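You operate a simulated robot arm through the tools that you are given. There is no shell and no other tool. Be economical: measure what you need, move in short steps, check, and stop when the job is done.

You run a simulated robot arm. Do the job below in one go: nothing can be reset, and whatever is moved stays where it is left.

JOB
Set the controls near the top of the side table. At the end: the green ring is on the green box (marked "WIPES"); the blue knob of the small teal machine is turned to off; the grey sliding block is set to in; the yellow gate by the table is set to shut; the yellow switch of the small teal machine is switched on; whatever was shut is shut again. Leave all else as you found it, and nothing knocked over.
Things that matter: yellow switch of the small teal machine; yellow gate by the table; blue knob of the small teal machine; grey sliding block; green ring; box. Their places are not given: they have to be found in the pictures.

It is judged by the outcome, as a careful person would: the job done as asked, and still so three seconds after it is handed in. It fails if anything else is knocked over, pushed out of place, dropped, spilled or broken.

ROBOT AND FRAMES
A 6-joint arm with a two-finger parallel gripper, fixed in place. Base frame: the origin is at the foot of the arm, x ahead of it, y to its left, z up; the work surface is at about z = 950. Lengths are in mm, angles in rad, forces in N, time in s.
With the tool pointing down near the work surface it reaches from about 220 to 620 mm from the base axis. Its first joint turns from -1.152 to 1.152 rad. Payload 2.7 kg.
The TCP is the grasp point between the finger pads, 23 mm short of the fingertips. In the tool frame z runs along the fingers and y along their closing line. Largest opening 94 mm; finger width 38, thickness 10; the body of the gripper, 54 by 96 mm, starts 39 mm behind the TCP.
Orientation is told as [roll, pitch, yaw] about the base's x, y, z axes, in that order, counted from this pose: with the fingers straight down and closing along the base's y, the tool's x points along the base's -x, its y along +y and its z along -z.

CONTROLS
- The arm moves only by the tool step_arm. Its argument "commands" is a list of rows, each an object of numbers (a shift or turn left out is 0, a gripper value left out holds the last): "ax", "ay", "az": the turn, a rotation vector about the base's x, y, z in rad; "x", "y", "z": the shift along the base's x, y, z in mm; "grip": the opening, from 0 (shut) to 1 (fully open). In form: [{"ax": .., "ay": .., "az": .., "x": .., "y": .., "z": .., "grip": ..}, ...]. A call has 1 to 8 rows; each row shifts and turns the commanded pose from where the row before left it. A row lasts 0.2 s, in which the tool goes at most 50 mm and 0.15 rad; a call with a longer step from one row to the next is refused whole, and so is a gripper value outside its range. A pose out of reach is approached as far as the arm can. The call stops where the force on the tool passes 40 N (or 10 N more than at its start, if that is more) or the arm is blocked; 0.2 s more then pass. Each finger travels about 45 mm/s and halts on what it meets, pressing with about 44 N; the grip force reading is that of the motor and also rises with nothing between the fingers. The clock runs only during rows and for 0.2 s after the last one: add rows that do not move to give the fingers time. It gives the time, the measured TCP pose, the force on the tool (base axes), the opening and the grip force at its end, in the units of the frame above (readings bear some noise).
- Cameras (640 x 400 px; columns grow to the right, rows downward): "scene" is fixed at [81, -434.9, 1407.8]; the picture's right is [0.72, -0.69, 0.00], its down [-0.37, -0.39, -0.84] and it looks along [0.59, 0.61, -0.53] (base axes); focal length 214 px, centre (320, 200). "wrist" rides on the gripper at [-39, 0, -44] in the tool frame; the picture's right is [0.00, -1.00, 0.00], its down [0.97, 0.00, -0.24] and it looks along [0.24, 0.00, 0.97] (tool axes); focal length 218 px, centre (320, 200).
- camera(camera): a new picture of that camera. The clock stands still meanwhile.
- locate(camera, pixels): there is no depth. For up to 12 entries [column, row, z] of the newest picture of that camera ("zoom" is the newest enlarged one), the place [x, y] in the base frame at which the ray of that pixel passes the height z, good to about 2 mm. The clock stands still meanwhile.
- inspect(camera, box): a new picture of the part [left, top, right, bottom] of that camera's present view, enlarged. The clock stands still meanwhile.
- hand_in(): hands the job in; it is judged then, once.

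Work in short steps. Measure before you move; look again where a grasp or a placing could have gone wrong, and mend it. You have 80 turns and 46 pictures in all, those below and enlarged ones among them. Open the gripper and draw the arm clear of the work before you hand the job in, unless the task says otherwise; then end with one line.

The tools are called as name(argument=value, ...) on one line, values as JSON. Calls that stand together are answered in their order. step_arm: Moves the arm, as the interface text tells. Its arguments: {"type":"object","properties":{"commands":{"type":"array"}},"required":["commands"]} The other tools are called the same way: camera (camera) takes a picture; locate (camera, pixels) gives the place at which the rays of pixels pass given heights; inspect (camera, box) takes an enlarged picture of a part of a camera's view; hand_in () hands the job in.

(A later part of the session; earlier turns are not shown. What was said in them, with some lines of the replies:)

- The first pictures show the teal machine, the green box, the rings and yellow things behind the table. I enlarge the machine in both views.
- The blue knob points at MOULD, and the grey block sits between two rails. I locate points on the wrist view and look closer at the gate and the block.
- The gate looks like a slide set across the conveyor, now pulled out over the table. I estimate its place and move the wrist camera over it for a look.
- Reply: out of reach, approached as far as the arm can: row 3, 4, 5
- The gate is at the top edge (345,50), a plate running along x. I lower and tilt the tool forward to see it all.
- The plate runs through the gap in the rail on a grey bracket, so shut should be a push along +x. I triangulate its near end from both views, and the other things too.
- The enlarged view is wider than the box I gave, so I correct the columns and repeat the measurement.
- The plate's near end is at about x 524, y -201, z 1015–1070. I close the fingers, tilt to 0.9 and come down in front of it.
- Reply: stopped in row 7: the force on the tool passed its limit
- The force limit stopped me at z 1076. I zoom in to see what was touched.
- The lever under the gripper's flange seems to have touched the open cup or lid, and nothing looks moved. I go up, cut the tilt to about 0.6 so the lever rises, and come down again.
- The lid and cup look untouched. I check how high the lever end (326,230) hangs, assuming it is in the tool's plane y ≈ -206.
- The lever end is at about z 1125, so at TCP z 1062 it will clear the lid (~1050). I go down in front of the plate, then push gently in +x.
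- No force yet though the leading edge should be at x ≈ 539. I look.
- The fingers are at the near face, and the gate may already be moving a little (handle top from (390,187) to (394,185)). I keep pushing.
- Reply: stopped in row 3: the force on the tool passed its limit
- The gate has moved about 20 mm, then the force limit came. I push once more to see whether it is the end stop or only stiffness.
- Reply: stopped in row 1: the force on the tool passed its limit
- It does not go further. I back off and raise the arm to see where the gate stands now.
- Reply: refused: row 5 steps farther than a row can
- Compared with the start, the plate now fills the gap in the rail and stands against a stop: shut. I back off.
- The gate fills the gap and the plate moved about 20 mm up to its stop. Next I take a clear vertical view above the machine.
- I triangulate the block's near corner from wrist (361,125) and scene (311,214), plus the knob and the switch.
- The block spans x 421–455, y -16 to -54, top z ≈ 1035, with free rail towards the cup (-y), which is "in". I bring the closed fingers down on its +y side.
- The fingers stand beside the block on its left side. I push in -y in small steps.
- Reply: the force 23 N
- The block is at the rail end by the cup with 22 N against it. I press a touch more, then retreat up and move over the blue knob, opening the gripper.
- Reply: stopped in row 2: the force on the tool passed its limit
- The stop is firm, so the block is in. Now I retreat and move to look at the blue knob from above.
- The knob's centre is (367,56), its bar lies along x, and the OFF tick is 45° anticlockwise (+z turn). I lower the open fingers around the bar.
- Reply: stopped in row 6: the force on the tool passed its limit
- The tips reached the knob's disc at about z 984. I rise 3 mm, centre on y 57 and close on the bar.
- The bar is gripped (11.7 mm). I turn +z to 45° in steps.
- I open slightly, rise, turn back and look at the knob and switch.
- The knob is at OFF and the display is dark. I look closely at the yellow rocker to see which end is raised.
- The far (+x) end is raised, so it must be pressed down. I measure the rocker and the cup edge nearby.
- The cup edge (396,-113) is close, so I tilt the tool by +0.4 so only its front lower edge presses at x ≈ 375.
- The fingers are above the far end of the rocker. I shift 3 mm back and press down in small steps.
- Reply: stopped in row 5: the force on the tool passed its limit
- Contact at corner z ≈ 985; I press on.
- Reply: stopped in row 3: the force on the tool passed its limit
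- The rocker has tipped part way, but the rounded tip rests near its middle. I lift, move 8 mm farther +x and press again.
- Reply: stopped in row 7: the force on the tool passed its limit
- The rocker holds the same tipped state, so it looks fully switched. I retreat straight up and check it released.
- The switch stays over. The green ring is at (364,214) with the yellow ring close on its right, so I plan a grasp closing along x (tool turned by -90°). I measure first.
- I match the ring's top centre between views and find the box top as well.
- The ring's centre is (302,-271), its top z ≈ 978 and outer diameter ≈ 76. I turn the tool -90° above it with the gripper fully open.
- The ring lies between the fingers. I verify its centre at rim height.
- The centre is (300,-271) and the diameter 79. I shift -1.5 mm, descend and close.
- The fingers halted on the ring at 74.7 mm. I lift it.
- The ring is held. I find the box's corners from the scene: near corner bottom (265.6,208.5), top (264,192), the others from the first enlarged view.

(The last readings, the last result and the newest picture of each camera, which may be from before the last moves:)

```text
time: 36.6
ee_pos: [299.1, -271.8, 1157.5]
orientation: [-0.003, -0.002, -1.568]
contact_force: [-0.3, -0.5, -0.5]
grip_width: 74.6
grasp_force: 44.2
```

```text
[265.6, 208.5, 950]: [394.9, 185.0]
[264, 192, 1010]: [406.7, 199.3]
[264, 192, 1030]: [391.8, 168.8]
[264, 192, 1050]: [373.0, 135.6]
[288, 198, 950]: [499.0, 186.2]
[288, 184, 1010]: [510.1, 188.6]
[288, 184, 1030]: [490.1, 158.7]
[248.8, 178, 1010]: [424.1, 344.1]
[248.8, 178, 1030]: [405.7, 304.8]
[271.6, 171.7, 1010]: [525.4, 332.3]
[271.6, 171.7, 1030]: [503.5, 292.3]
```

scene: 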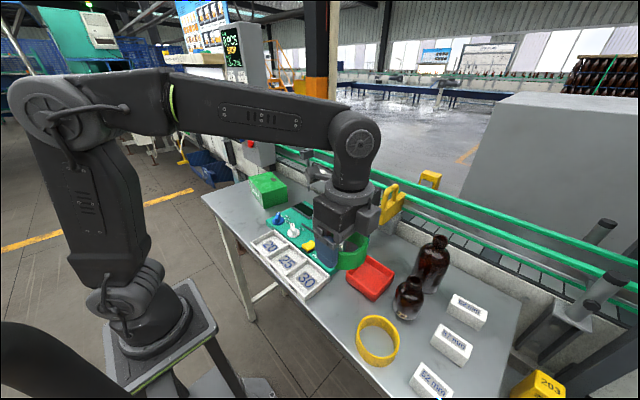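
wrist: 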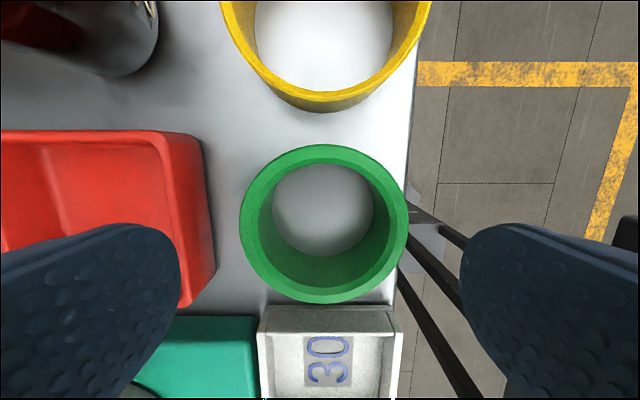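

The box top spans x 397–502, y 186–325 at z ≈ 1018. I carry the ring at z ≈ 1157 over its centre (450,250).

step_arm(commands=[{"x": 12.6, "y": 43.5}, {"x": 12.6, "y": 43.5, "az": 0.08}, {"x": 12.6, "y": 43.5, "az": 0.08}, {"x": 12.6, "y": 43.5, "az": 0.08}, {"x": 12.6, "y": 43.5, "az": 0.08}, {"x": 12.6, "y": 43.5, "az": 0.08}, {}])

step_arm(commands=[{"x": 12.6, "y": 43.5, "az": 0.08}, {"x": 12.6, "y": 43.5, "az": 0.08}, {"x": 12.6, "y": 43.5, "az": 0.08}, {"x": 12.6, "y": 43.5, "az": 0.08}, {"x": 12.6, "y": 43.5, "az": 0.08}, {"x": 12.6, "y": 43.5, "az": 0.08}, {}])

camera(camera="wrist")

```text
time: 38.2
ee_pos: [377.0, -10.0, 1156.2]
orientation: [-0.001, 0.0, -1.166]
contact_force: [-0.4, 0.2, -0.9]
grip_width: 74.6
grasp_force: 43.7
```

```text
time: 39.8
ee_pos: [451.8, 252.5, 1156.1]
orientation: [-0.003, -0.002, -0.69]
contact_force: [-0.6, 0.7, -1.2]
grip_width: 74.4
grasp_force: 43.8
```

```text
5 pictures are left
```

wrist: 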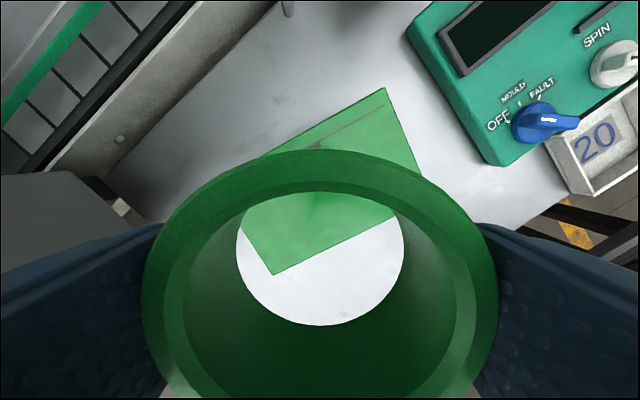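

I check the box's visible corners here: (386,88), (272,275), (397,215).

locate(camera="wrist", pixels=[[386, 88, 1018], [272, 275, 1018], [397, 215, 1018], [421, 175, 1018], [265, 153, 1018], [386, 88, 1030], [272, 275, 1030], [421, 175, 1030]])

```text
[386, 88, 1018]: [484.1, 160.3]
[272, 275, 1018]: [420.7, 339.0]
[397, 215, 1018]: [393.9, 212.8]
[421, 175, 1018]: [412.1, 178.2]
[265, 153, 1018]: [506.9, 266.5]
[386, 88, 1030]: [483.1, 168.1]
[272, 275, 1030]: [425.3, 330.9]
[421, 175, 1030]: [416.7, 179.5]
```

The box is turned about 12° and its centre is (452,251), right below the ring. I lower to just above the top.

step_arm(commands=[{"z": -40}, {"z": -35}, {"z": -15}, {"z": -6}, {"z": -4}, {"z": -3}, {"z": -2}, {}])

```text
time: 41.6
ee_pos: [449.1, 251.0, 1052.8]
orientation: [0.0, 0.0, -0.69]
contact_force: [-0.8, 0.0, -0.1]
grip_width: 74.4
grasp_force: 44.3
```

Not touching yet, so I go down in 1.5 mm steps until contact.

step_arm(commands=[{"z": -1.5}, {"z": -1.5}, {"z": -1.5}, {"z": -1.5}, {}])

inspect(camera="scene", box=[235, 155, 305, 215])

```text
time: 42.8
ee_pos: [451.1, 250.8, 1047.8]
orientation: [0.0, 0.0, -0.691]
contact_force: [-0.5, 1.6, 5.5]
grip_width: 74.6
grasp_force: 43.9
```

```text
6.67 times, centred on (270, 185) of scene
```

zoom: 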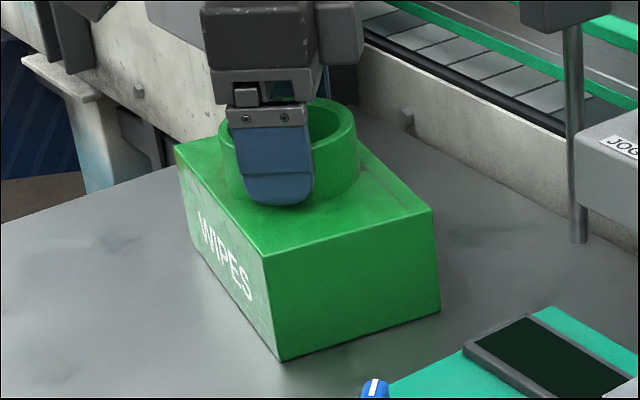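

The ring rests on the box (5.5 N). I open, lift straight up and draw back.

step_arm(commands=[{"grip": 0.9}, {"grip": 1}, {}, {"z": 20}, {"z": 40}, {"z": 40}, {"x": -40, "y": -20, "z": 10}, {"x": -40, "y": -25}])

step_arm(commands=[{"x": -30, "y": -35, "az": 0.14}, {"x": -30, "y": -35, "az": 0.14}, {"y": -40, "az": 0.14}, {"y": -40, "z": 20, "az": 0.14}, {"z": 30, "az": 0.13}, {}])

camera(camera="scene")

inspect(camera="scene", box=[240, 150, 430, 270])

```text
time: 44.6
ee_pos: [369.2, 207.8, 1157.5]
orientation: [-0.001, -0.001, -0.69]
contact_force: [-0.4, 0.0, 0.0]
grip_width: 94.2
grasp_force: 0.1
```

```text
time: 46.0
ee_pos: [306.8, 55.7, 1208.0]
orientation: [-0.002, 0.001, 0.002]
contact_force: [0.0, 0.1, 0.6]
grip_width: 93.9
grasp_force: 0.1
```

```text
3 pictures are left
```

scene: 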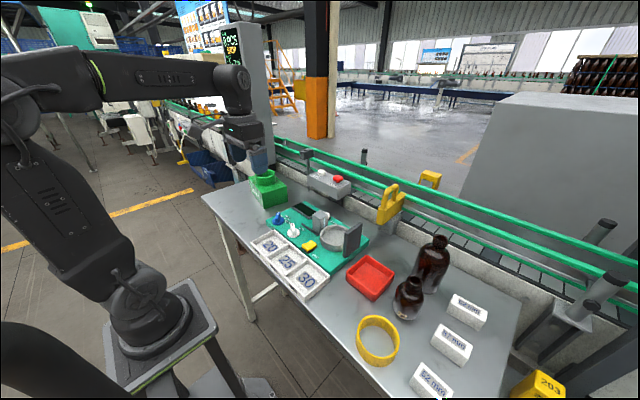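

```text
3.33 times, centred on (335, 210) of scene
```

zoom: 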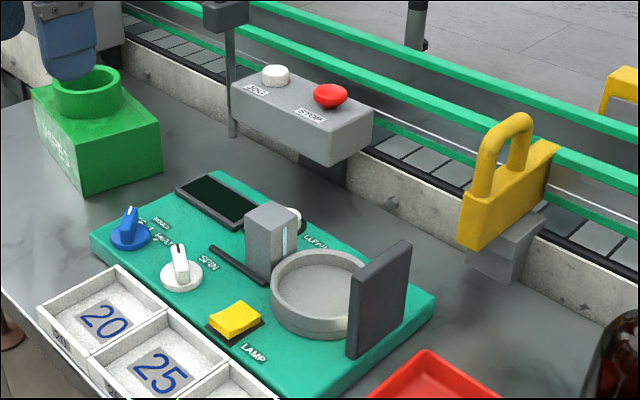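

All looks right, but I suspect the wrist lever near the lid could have caused the stop when I pushed the gate. I test the gate again with less tilt (0.35), which keeps the lever well above the lid.

step_arm(commands=[{"x": 20, "y": -42, "grip": 0}, {"x": 20, "y": -42}, {"x": 20, "y": -42, "ay": -0.12}, {"x": 20, "y": -42, "ay": -0.12}, {"x": 20, "y": -42, "ay": -0.11}, {"x": 20, "y": -44, "z": -10}, {"x": 28, "z": -30}, {}])

step_arm(commands=[{"x": 15, "z": -30}, {"x": 15, "z": -30}, {"z": -30}, {"z": -14}, {}])

```text
time: 47.8
ee_pos: [455.3, -196.8, 1167.5]
orientation: [-0.003, -0.35, 0.0]
contact_force: [0.6, -0.2, -1.0]
grip_width: 0.2
grasp_force: 42.7
```

```text
time: 49.0
ee_pos: [488.7, -198.3, 1064.0]
orientation: [-0.001, -0.352, 0.0]
contact_force: [0.1, -0.7, -0.2]
grip_width: 0.0
grasp_force: 42.0
```

In place and free of force. I push +x in small steps.

step_arm(commands=[{"x": 10, "y": -2}, {"x": 10}, {"x": 6}, {"x": 4}, {"x": 4}, {"x": 4}, {"x": 4}, {"x": 4}])

```text
time: 50.8
ee_pos: [533.0, -199.4, 1063.7]
orientation: [-0.002, -0.351, 0.002]
contact_force: [-1.0, 0.8, 0.0]
grip_width: 0.0
grasp_force: 42.5
```

The leading edge is at x ≈ 559, past the earlier stop, with little force: the gate may still be moving, so I go on.

step_arm(commands=[{"x": 4}, {"x": 4}, {"x": 4}, {"x": 4}, {"x": 4}, {"x": 4}, {}])

```text
time: 52.4
ee_pos: [558.7, -200.4, 1063.5]
orientation: [-0.003, -0.351, 0.001]
contact_force: [0.1, -0.2, 0.7]
grip_width: 0.0
grasp_force: 42.4
```

It still moves freely. I take one picture to see what the gate is doing.

inspect(camera="scene", box=[330, 150, 460, 240])

```text
4.44 times, centred on (395, 195) of scene
```

zoom: 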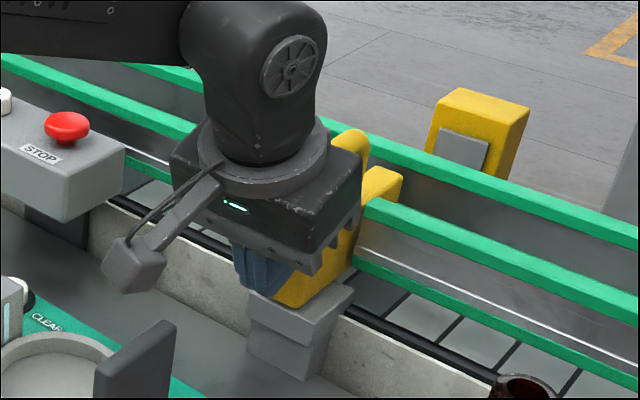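

The gate is indeed still sliding across the conveyor, so the earlier stop was the lever on the lid. I keep pushing to the real stop.

step_arm(commands=[{"x": 4}, {"x": 4}, {"x": 4}, {"x": 4}, {"x": 4}, {"x": 4}, {"x": 4}, {"x": 4}])

```text
time: 53.2
ee_pos: [564.6, -200.1, 1062.9]
orientation: [0.001, -0.331, 0.0]
contact_force: [-15.4, 4.5, 4.8]
grip_width: 0.1
grasp_force: 42.2
stopped in row 4: the force on the tool passed its limit (the readings are from after the stop); the commanded pose is now the measured one
```

It stopped at x 564.6, about 60 mm of total travel. I push once more to confirm the stop.

step_arm(commands=[{"x": 3}, {"x": 3}, {"x": 3}, {}])

inspect(camera="scene", box=[330, 150, 460, 240])

```text
time: 53.6
ee_pos: [565.4, -200.8, 1064.2]
orientation: [0.002, -0.322, 0.0]
contact_force: [-14.7, 3.4, 4.7]
grip_width: 0.0
grasp_force: 42.7
stopped in row 2: the force on the tool passed its limit (the readings are from after the stop); the commanded pose is now the measured one
```

```text
4.44 times, centred on (395, 195) of scene
```

zoom: 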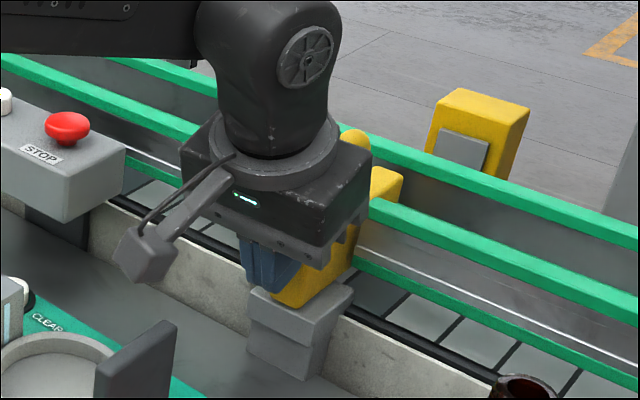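

The far end did not move any more (403,171 in both views), so this is the real stop. I back off, open and draw the arm clear.

step_arm(commands=[{"x": -15}, {"x": -15}, {"z": 35}, {"z": 40}, {"x": -20, "z": 35, "ay": 0.1}, {"x": -40, "z": 20, "ay": 0.12}, {"x": -40, "y": 20, "z": 15, "ay": 0.1}, {"x": -30, "y": 35, "grip": 0.8}])

step_arm(commands=[{"x": -30, "y": 38}, {"x": -30, "y": 38}, {"x": -20, "y": 40}, {"y": 45}, {"x": -10, "y": 30}, {}])

inspect(camera="scene", box=[240, 150, 430, 270])

```text
time: 55.5
ee_pos: [406.3, -143.0, 1206.4]
orientation: [0.001, -0.002, 0.002]
contact_force: [-0.8, 0.4, -1.1]
grip_width: 32.5
grasp_force: 0.1
```

```text
time: 56.9
ee_pos: [317.2, 45.3, 1206.5]
orientation: [0.003, -0.005, 0.001]
contact_force: [0.3, -0.5, -0.6]
grip_width: 75.1
grasp_force: 0.1
```

```text
refused: no pictures are left
```

The pictures are used up and the arm is clear with the gripper open. Every setting was seen in its place, so I hand in.

hand_in()

```text
The job is handed in.
```

The job is handed in: the green ring is on the WIPES box, the blue knob is at off, the grey block is in, the yellow gate is pushed to its stop, and the yellow switch is pressed over to on. I had no picture left to look again after my last push on the gate, and early on the wrist lever seems to have touched the machine's open lid, which did not look moved in later pictures.
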